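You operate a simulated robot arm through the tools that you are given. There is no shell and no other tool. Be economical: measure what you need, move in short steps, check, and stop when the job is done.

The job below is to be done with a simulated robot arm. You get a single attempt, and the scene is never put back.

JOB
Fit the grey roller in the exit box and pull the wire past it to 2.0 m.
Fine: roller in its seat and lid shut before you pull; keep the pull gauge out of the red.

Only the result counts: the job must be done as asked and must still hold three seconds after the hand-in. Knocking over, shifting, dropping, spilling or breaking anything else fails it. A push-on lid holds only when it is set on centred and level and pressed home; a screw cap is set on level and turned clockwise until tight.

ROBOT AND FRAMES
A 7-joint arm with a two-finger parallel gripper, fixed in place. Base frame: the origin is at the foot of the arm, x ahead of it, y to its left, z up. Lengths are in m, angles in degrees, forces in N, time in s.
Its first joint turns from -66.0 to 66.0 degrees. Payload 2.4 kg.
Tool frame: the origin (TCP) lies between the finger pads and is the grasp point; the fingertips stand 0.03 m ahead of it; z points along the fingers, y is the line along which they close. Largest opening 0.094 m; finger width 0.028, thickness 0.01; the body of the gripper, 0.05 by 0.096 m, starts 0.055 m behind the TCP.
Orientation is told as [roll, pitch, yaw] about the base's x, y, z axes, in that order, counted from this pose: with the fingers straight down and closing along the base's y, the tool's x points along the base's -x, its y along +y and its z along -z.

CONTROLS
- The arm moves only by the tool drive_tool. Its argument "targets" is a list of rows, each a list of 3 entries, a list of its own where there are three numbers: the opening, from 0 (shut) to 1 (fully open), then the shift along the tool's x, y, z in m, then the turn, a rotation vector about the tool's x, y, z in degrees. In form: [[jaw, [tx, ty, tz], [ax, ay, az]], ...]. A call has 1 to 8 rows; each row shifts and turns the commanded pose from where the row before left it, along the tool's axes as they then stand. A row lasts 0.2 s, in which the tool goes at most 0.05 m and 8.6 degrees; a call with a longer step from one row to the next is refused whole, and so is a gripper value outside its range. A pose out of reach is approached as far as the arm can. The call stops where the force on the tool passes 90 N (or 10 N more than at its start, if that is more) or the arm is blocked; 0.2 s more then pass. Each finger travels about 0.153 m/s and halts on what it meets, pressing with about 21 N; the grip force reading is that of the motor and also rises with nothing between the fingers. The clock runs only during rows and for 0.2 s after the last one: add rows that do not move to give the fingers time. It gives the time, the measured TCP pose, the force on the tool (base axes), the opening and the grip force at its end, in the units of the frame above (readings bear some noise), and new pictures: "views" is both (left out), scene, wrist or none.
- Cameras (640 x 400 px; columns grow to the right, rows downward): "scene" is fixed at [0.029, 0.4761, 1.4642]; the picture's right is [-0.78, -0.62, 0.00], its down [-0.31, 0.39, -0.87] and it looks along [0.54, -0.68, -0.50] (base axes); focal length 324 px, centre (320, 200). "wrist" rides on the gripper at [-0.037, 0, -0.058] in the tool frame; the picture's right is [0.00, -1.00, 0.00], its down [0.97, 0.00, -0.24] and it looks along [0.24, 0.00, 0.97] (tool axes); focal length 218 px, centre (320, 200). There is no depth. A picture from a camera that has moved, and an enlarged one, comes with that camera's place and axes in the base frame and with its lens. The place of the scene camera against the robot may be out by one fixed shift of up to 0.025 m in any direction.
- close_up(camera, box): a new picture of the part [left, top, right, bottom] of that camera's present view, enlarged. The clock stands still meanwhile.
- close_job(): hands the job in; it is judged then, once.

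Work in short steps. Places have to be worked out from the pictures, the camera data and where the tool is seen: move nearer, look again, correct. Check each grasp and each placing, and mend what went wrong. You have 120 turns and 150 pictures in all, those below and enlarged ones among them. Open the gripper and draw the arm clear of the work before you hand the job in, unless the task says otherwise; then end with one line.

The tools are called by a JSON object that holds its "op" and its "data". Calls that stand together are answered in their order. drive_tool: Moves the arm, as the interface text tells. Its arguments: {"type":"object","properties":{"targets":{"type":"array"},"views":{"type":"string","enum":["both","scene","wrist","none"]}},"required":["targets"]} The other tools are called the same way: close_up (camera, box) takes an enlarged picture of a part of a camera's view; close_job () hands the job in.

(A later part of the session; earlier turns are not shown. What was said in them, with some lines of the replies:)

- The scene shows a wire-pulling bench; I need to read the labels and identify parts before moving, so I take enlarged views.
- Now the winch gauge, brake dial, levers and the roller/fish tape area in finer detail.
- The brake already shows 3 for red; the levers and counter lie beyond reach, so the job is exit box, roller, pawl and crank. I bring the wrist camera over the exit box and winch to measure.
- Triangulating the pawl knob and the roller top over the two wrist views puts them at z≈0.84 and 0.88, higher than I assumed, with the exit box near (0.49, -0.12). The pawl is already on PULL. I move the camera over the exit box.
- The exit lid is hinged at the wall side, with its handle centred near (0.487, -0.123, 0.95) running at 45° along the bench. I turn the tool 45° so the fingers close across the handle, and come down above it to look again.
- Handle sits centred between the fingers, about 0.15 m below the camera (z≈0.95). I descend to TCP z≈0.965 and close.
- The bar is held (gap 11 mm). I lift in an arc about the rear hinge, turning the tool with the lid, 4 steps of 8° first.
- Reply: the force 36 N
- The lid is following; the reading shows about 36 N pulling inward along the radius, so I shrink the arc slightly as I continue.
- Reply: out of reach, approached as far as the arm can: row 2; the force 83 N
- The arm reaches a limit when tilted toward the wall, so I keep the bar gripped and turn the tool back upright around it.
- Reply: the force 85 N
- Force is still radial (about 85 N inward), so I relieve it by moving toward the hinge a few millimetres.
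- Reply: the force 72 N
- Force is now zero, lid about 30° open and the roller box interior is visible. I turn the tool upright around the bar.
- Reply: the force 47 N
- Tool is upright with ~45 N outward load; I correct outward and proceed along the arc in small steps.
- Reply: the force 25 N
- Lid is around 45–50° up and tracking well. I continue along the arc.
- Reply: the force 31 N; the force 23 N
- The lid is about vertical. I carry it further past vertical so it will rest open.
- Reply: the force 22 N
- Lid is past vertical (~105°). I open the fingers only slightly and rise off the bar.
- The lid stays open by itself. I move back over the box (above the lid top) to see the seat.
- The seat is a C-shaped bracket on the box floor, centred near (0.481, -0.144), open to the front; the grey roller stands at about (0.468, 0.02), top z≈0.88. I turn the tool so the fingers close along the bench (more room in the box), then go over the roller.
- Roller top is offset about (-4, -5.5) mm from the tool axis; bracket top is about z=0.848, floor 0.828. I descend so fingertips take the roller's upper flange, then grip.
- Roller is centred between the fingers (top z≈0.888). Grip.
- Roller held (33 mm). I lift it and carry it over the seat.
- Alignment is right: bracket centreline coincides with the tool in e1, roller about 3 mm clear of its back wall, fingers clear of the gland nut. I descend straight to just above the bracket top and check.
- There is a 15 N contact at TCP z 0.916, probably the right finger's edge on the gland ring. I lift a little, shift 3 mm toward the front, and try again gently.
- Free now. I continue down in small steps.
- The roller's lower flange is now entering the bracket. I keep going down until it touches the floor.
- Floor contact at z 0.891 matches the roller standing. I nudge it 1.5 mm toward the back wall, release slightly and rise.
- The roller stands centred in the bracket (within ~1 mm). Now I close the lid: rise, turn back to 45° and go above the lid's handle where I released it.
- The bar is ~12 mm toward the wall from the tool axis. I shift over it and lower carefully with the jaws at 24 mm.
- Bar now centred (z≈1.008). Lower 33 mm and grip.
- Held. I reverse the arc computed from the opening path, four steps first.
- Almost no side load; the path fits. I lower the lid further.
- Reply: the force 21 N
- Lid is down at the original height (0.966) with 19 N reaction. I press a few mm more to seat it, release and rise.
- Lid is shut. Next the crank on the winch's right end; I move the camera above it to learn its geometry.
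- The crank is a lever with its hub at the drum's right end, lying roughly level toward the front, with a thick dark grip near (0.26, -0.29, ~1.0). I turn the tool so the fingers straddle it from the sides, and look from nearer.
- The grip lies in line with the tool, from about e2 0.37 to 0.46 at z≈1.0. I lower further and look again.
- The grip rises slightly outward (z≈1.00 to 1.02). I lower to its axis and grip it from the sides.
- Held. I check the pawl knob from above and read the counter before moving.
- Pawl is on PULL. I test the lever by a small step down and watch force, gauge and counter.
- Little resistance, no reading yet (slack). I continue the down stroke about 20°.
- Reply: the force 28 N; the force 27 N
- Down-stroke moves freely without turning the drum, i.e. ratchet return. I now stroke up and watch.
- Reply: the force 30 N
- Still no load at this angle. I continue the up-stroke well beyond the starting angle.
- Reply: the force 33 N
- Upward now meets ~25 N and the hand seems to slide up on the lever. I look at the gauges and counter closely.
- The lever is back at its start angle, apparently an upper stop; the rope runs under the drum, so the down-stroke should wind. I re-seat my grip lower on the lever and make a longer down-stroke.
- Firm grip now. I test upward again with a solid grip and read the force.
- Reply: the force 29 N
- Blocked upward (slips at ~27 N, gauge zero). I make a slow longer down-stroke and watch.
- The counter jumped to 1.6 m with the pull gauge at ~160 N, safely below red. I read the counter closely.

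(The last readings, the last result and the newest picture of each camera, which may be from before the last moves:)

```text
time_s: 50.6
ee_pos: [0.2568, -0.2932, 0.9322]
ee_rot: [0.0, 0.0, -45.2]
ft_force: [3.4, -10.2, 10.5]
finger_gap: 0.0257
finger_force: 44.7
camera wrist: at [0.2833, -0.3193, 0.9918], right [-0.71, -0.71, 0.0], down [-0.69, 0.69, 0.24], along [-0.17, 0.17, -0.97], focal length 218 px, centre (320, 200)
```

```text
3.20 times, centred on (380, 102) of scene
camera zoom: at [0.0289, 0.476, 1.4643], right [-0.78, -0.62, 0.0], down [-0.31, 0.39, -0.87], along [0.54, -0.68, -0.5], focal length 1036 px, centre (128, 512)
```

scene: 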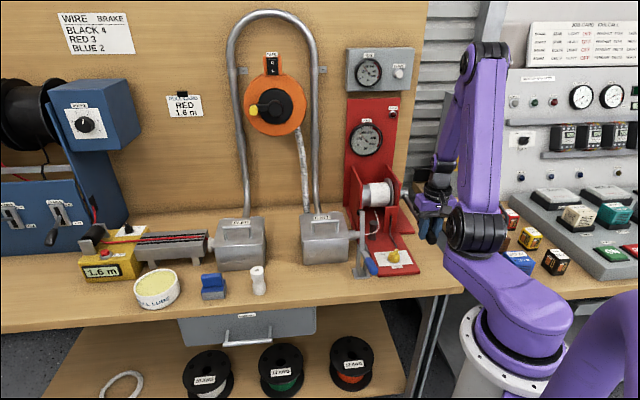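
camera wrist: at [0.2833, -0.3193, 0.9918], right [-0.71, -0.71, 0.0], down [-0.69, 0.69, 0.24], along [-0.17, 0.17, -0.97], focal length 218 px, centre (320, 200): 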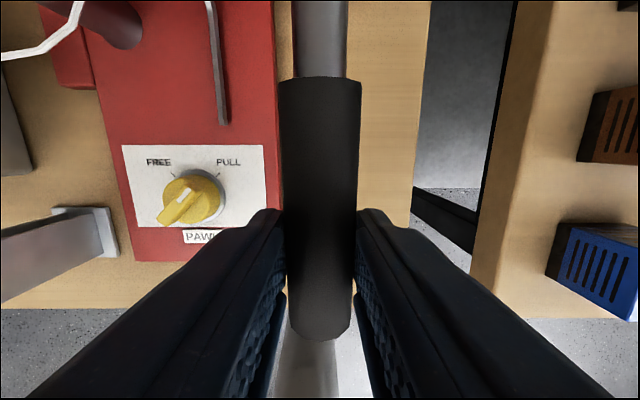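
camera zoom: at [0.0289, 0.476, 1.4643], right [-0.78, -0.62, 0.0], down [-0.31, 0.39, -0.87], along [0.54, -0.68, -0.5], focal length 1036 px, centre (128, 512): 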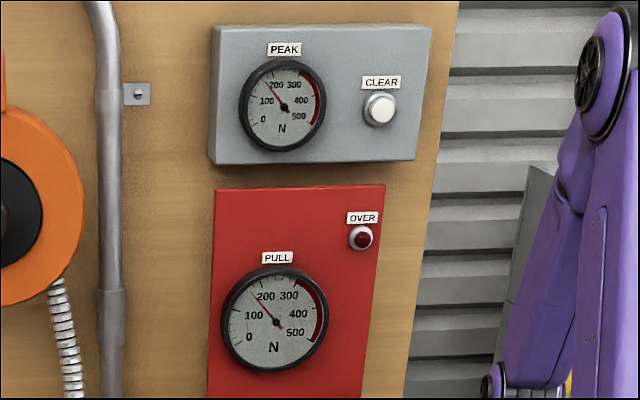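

Peak is ~170 N. One full stroke gave 0.4 m, so one more should reach 2.0 m. I raise the lever back to its upper stop.

{"op": "drive_tool", "data": {"targets": [[0, [0.0004, 0, -0.0119], [0, 0, 0]], [0, [-0.0012, 0, -0.0118], [0, 0, 0]], [0, [-0.0012, 0, -0.0118], [0, 0, 0]], [0, [-0.003, 0, -0.0116], [0, 0, 0]], [0, [-0.003, 0, -0.0116], [0, 0, 0]], [0, [-0.0045, 0, -0.011], [0, 0, 0]], [0, [-0.0045, 0, -0.011], [0, 0, 0]]], "views": "both"}}

{"op": "close_up", "data": {"camera": "scene", "box": [60, 220, 220, 300]}}

```text
time_s: 52.2
ee_pos: [0.2686, -0.3035, 1.014]
ee_rot: [0.0, 0.3, -45.0]
ft_force: [-20.8, -2.2, -0.6]
finger_gap: 0.0254
finger_force: 44.6
camera wrist: at [0.2943, -0.3303, 1.072], right [-0.71, -0.71, 0.0], down [-0.69, 0.69, 0.24], along [-0.17, 0.17, -0.97], focal length 218 px, centre (320, 200)
```

scene: 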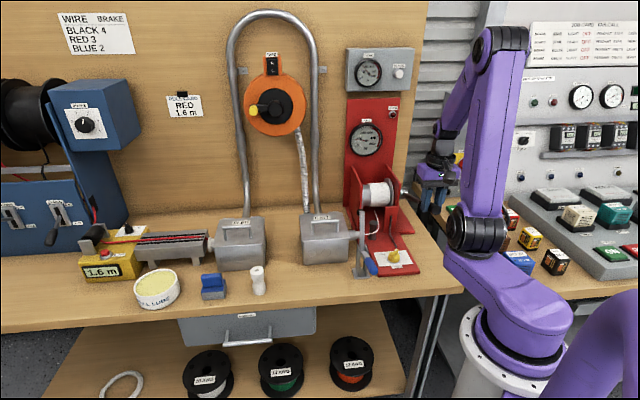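
wrist: 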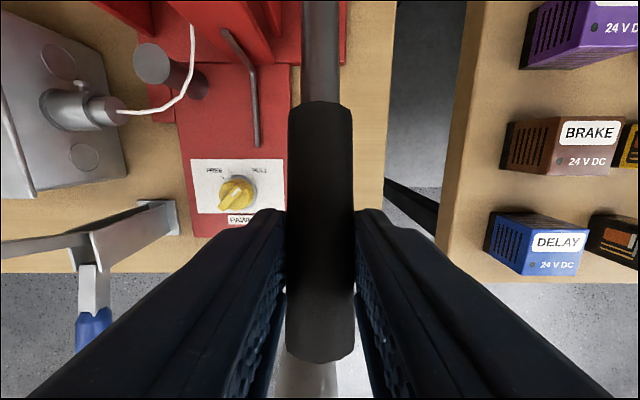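

```text
4.00 times, centred on (140, 260) of scene
camera zoom: at [0.0284, 0.4761, 1.4642], right [-0.78, -0.62, 0.0], down [-0.31, 0.39, -0.87], along [0.54, -0.68, -0.5], focal length 1295 px, centre (1040, -40)
```

zoom: 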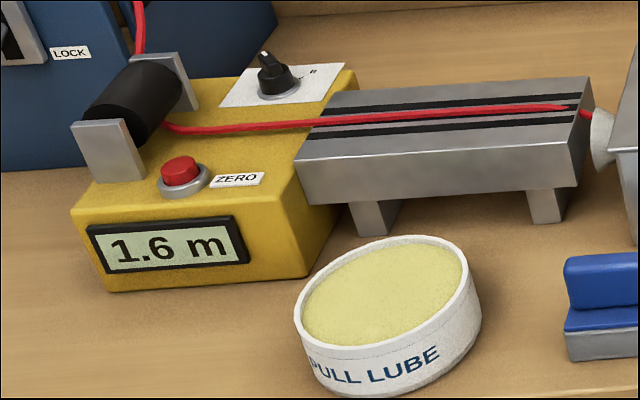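

Held at 1.6 m. I lift a little more to make sure the ratchet re-arms at the upper stop.

{"op": "drive_tool", "data": {"targets": [[0, [-0.003, 0, -0.008], [0, 0, 0]], [0, [-0.003, 0, -0.008], [0, 0, 0]], [0.5, [0, 0, 0], [0, 0, 0]], [0.5, [0.005, 0, 0.01], [0, 0, 0]], [0.5, [0.002, 0, 0.009], [0, 0, 0]], [0, [0, 0, 0], [0, 0, 0]], [0, [0, 0, 0], [0, 0, 0]]], "views": "wrist"}}

```text
time_s: 53.8
ee_pos: [0.2669, -0.3036, 1.011]
ee_rot: [0.0, 0.0, -45.0]
ft_force: [0.0, -0.9, 2.6]
finger_gap: 0.0298
finger_force: 44.8
camera wrist: at [0.294, -0.3301, 1.0695], right [-0.71, -0.71, 0.0], down [-0.69, 0.69, 0.24], along [-0.17, 0.17, -0.97], focal length 218 px, centre (320, 200)
```

wrist: 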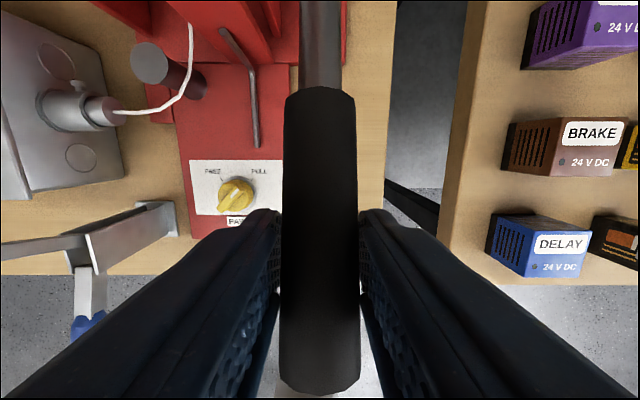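

Seated at the top as before. I make the down-stroke in part, then check.

{"op": "drive_tool", "data": {"targets": [[0, [0.0045, 0, 0.011], [0, 0, 0]], [0, [0.0045, 0, 0.011], [0, 0, 0]], [0, [0.003, 0, 0.0116], [0, 0, 0]], [0, [0.003, 0, 0.0116], [0, 0, 0]], [0, [0.0012, 0, 0.0118], [0, 0, 0]]], "views": "none"}}

{"op": "close_up", "data": {"camera": "scene", "box": [60, 220, 220, 300]}}

{"op": "close_up", "data": {"camera": "scene", "box": [335, 40, 425, 165]}}

```text
time_s: 55.0
ee_pos: [0.2556, -0.2913, 0.9531]
ee_rot: [0.0, 0.2, -45.1]
ft_force: [3.1, 3.7, 8.7]
finger_gap: 0.0301
finger_force: 44.4
```

```text
4.00 times, centred on (140, 260) of scene
camera zoom: at [0.029, 0.4763, 1.4641], right [-0.78, -0.62, 0.0], down [-0.31, 0.39, -0.87], along [0.54, -0.68, -0.5], focal length 1295 px, centre (1040, -40)
```

zoom: 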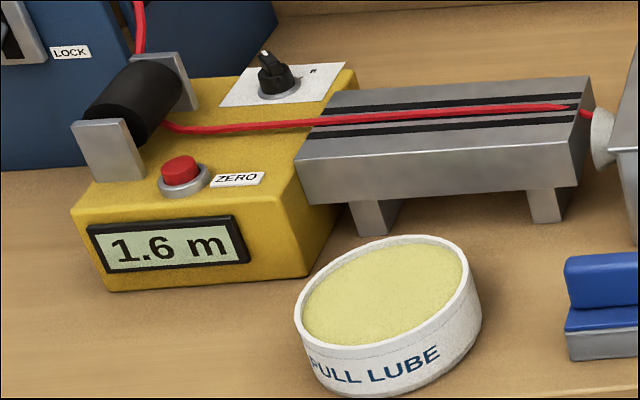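

```text
3.20 times, centred on (380, 102) of scene
camera zoom: at [0.029, 0.4763, 1.4641], right [-0.78, -0.62, 0.0], down [-0.31, 0.39, -0.87], along [0.54, -0.68, -0.5], focal length 1036 px, centre (128, 512)
```

zoom: 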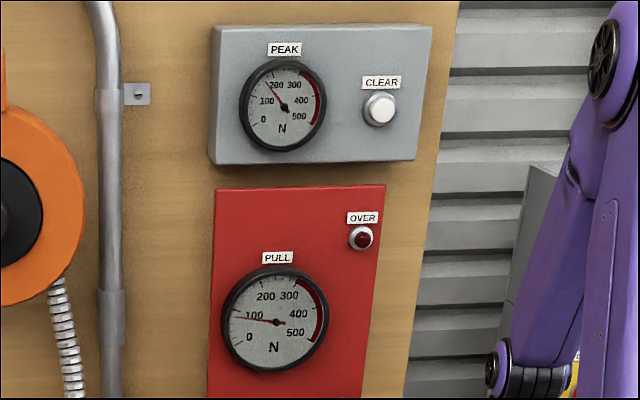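

Not registered yet. I continue the remaining two steps of the stroke.

{"op": "drive_tool", "data": {"targets": [[0, [0.0012, 0, 0.0118], [0, 0, 0]], [0, [-0.0004, 0, 0.0119], [0, 0, 0]]], "views": "none"}}

{"op": "close_up", "data": {"camera": "scene", "box": [60, 220, 220, 300]}}

{"op": "close_up", "data": {"camera": "scene", "box": [335, 40, 425, 165]}}

```text
time_s: 55.6
ee_pos: [0.2547, -0.2905, 0.9295]
ee_rot: [0.0, 0.2, -45.2]
ft_force: [-6.6, 3.1, 9.9]
finger_gap: 0.0302
finger_force: 45.0
```

```text
4.00 times, centred on (140, 260) of scene
camera zoom: at [0.0287, 0.4764, 1.4641], right [-0.78, -0.62, 0.0], down [-0.31, 0.39, -0.87], along [0.54, -0.68, -0.5], focal length 1295 px, centre (1040, -40)
```

zoom: 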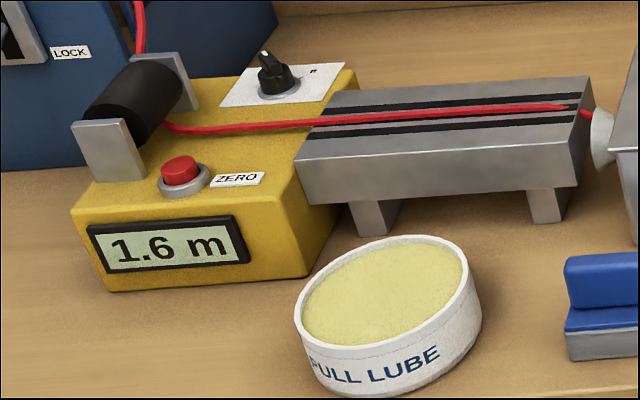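

```text
3.20 times, centred on (380, 102) of scene
camera zoom: at [0.0287, 0.4764, 1.4641], right [-0.78, -0.62, 0.0], down [-0.31, 0.39, -0.87], along [0.54, -0.68, -0.5], focal length 1036 px, centre (128, 512)
```

zoom: 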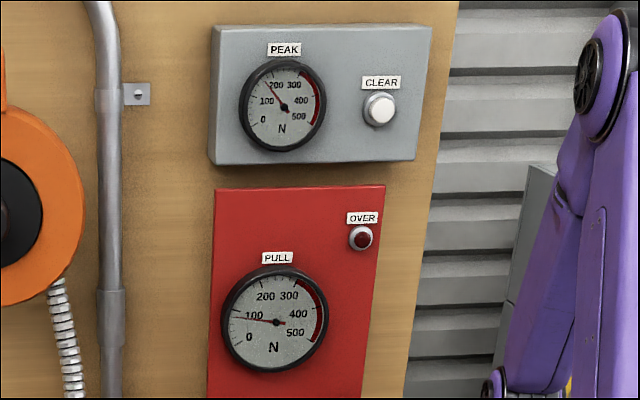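

Still 1.6 m, light load. I continue down in small steps with a check after each.

{"op": "drive_tool", "data": {"targets": [[0, [-0.0008, 0, 0.008], [0, 0, 0]]], "views": "wrist"}}

{"op": "close_up", "data": {"camera": "scene", "box": [60, 220, 220, 300]}}

```text
time_s: 56.0
ee_pos: [0.2562, -0.2914, 0.9221]
ee_rot: [0.0, 0.2, -45.1]
ft_force: [-13.2, 5.0, 9.4]
finger_gap: 0.0303
finger_force: 45.6
camera wrist: at [0.2818, -0.318, 0.9807], right [-0.71, -0.71, 0.0], down [-0.68, 0.69, 0.24], along [-0.17, 0.17, -0.97], focal length 218 px, centre (320, 200)
```

wrist: 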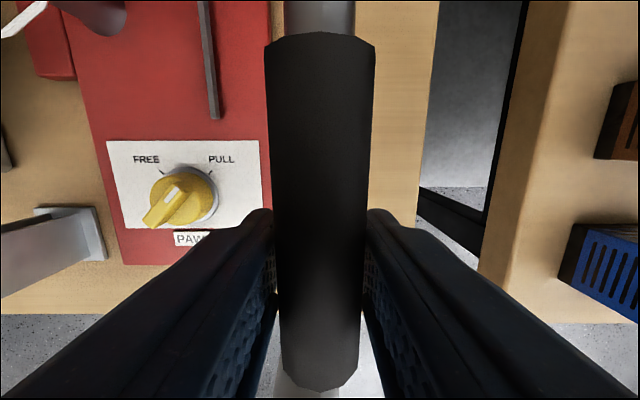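

```text
4.00 times, centred on (140, 260) of scene
camera zoom: at [0.0285, 0.4764, 1.4641], right [-0.78, -0.62, 0.0], down [-0.31, 0.39, -0.87], along [0.54, -0.68, -0.5], focal length 1295 px, centre (1040, -40)
```

zoom: 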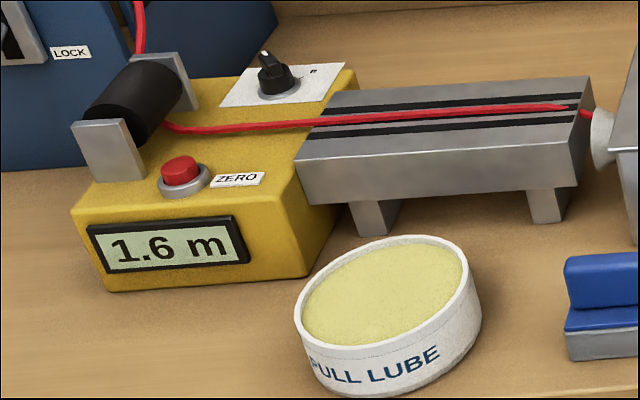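

The lever is still ~6 mm higher than it was at the previous trigger. One more small step.

{"op": "drive_tool", "data": {"targets": [[0, [-0.0012, 0, 0.008], [0, 0, 0]]], "views": "none"}}

{"op": "close_up", "data": {"camera": "scene", "box": [60, 220, 220, 300]}}

```text
time_s: 56.4
ee_pos: [0.2561, -0.2922, 0.9143]
ee_rot: [0.1, 0.2, -45.0]
ft_force: [-12.9, 8.0, 9.4]
finger_gap: 0.0305
finger_force: 44.6
```

```text
4.00 times, centred on (140, 260) of scene
camera zoom: at [0.0285, 0.4765, 1.4641], right [-0.78, -0.62, 0.0], down [-0.31, 0.39, -0.87], along [0.54, -0.68, -0.5], focal length 1295 px, centre (1040, -40)
```

zoom: 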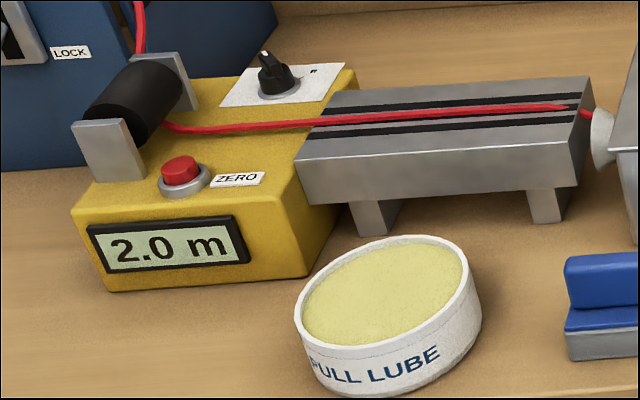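

Counter shows 2.0 m. I open fully and lift straight off the lever, then check gauge and counter.

{"op": "drive_tool", "data": {"targets": [[0.65, [0, 0, 0], [0, 0, 0]], [0.65, [0, 0, 0], [0, 0, 0]], [0.65, [0, 0, -0.03], [0, 0, 0]], [0.65, [0, 0, -0.04], [0, 0, 0]], [0.65, [0, 0, -0.045], [0, 0, 0]], [0.65, [0, 0, -0.045], [0, 0, 0]], [0.65, [0, 0, -0.045], [0, 0, 0]], [0.65, [0, 0, -0.03], [0, 0, 0]]]}}

{"op": "close_up", "data": {"camera": "scene", "box": [60, 220, 220, 300]}}

{"op": "close_up", "data": {"camera": "scene", "box": [300, 40, 460, 280]}}

{"op": "close_up", "data": {"camera": "scene", "box": [335, 40, 425, 165]}}

```text
time_s: 58.2
ee_pos: [0.2591, -0.2925, 1.1501]
ee_rot: [0.1, 0.0, -45.0]
ft_force: [0.1, 0.1, 0.0]
finger_gap: 0.0611
finger_force: 0.0
camera wrist: at [0.2853, -0.3185, 1.2084], right [-0.71, -0.71, 0.0], down [-0.69, 0.69, 0.24], along [-0.17, 0.17, -0.97], focal length 218 px, centre (320, 200)
```

scene: 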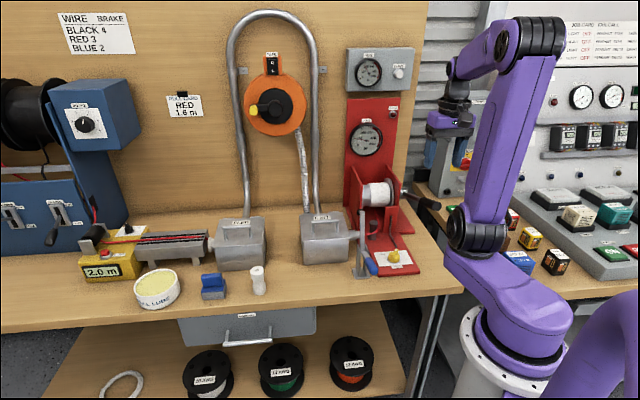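
wrist: 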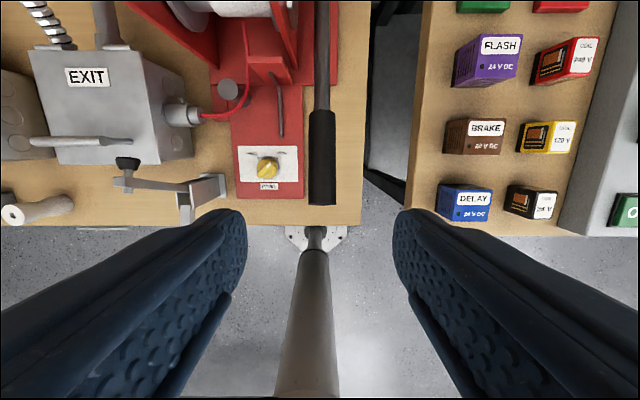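

```text
4.00 times, centred on (140, 260) of scene
camera zoom: at [0.029, 0.4761, 1.4642], right [-0.78, -0.62, 0.0], down [-0.31, 0.39, -0.87], along [0.54, -0.68, -0.5], focal length 1295 px, centre (1040, -40)
```

zoom: 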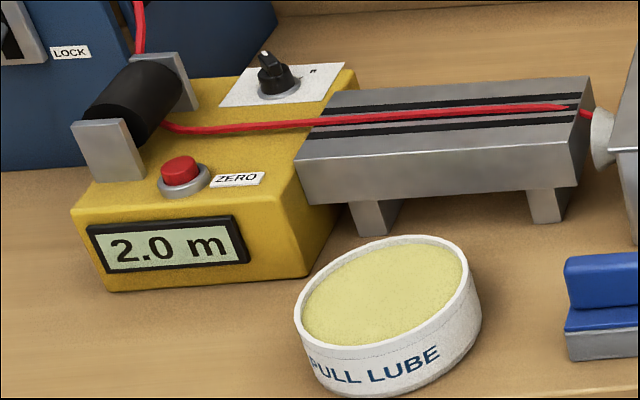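

```text
1.67 times, centred on (380, 160) of scene
camera zoom: at [0.029, 0.4761, 1.4642], right [-0.78, -0.62, 0.0], down [-0.31, 0.39, -0.87], along [0.54, -0.68, -0.5], focal length 540 px, centre (220, 267)
```

zoom: 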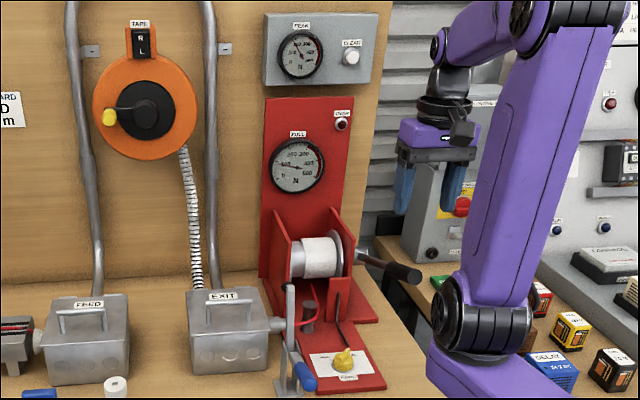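

```text
3.20 times, centred on (380, 102) of scene
camera zoom: at [0.029, 0.4761, 1.4642], right [-0.78, -0.62, 0.0], down [-0.31, 0.39, -0.87], along [0.54, -0.68, -0.5], focal length 1036 px, centre (128, 512)
```

zoom: 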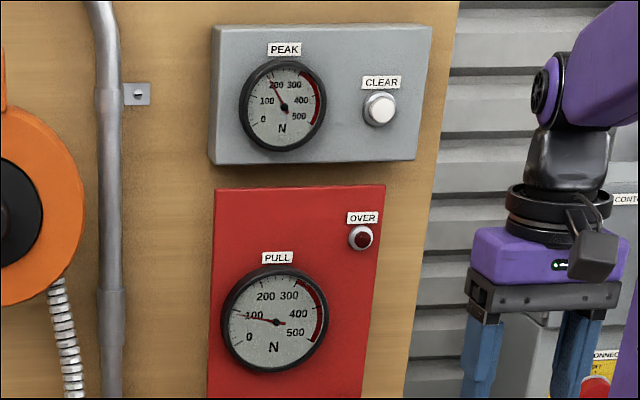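

2.0 m holds, red wire is out at the exit, peak ~200 N (below red), OVER lamp dark, lid shut. I draw the arm clear and do a final check.

{"op": "drive_tool", "data": {"targets": [[1, [0, 0.02, -0.04], [0, 0, 0]], [1, [0, 0.02, -0.04], [0, 0, 0]], [1, [0, 0, 0], [0, 0, 0]], [1, [0, 0, 0], [0, 0, 0]], [1, [0, 0, 0], [0, 0, 0]], [1, [0, 0, 0], [0, 0, 0]], [1, [0, 0, 0], [0, 0, 0]], [1, [0, 0, 0], [0, 0, 0]]], "views": "both"}}

{"op": "close_up", "data": {"camera": "scene", "box": [290, 170, 450, 280]}}

```text
time_s: 60.0
ee_pos: [0.287, -0.2633, 1.2288]
ee_rot: [-0.1, 0.0, -45.0]
ft_force: [0.4, -0.6, 0.5]
finger_gap: 0.0939
finger_force: 0.1
camera wrist: at [0.3133, -0.2896, 1.2879], right [-0.71, -0.71, 0.0], down [-0.69, 0.69, 0.24], along [-0.17, 0.17, -0.97], focal length 218 px, centre (320, 200)
```

scene: 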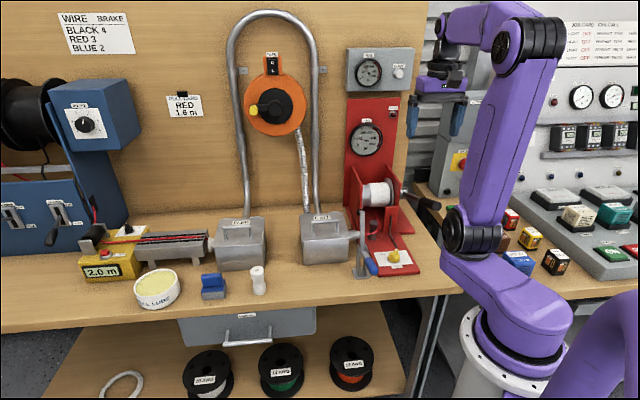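
wrist: 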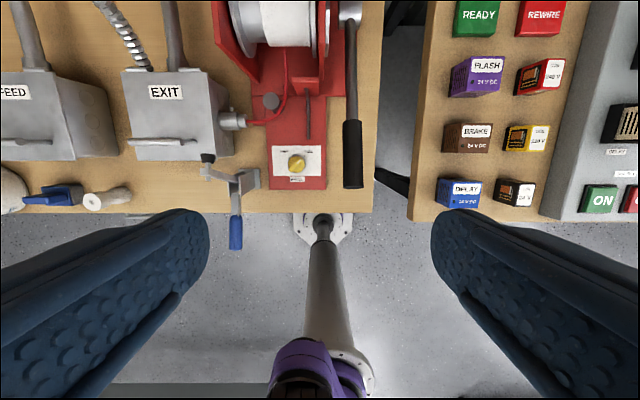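

```text
3.64 times, centred on (370, 225) of scene
camera zoom: at [0.029, 0.4761, 1.4642], right [-0.78, -0.62, 0.0], down [-0.31, 0.39, -0.87], along [0.54, -0.68, -0.5], focal length 1177 px, centre (138, 109)
```

zoom: 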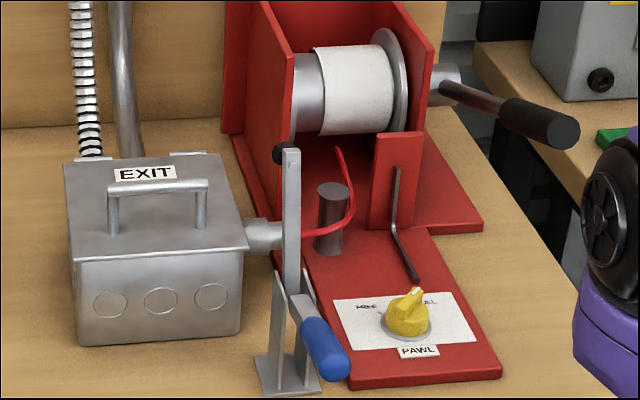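

Everything holds after a pause: counter at 2.0 m, lid shut, arm clear. I hand the job in.

{"op": "close_job", "data": {}}

```text
The job is handed in.
```

The grey roller was set in its seat in the exit box and the lid shut before pulling, and the wire is pulled to 2.0 m on the counter; the gauge peaked at about 200 N, below the red.
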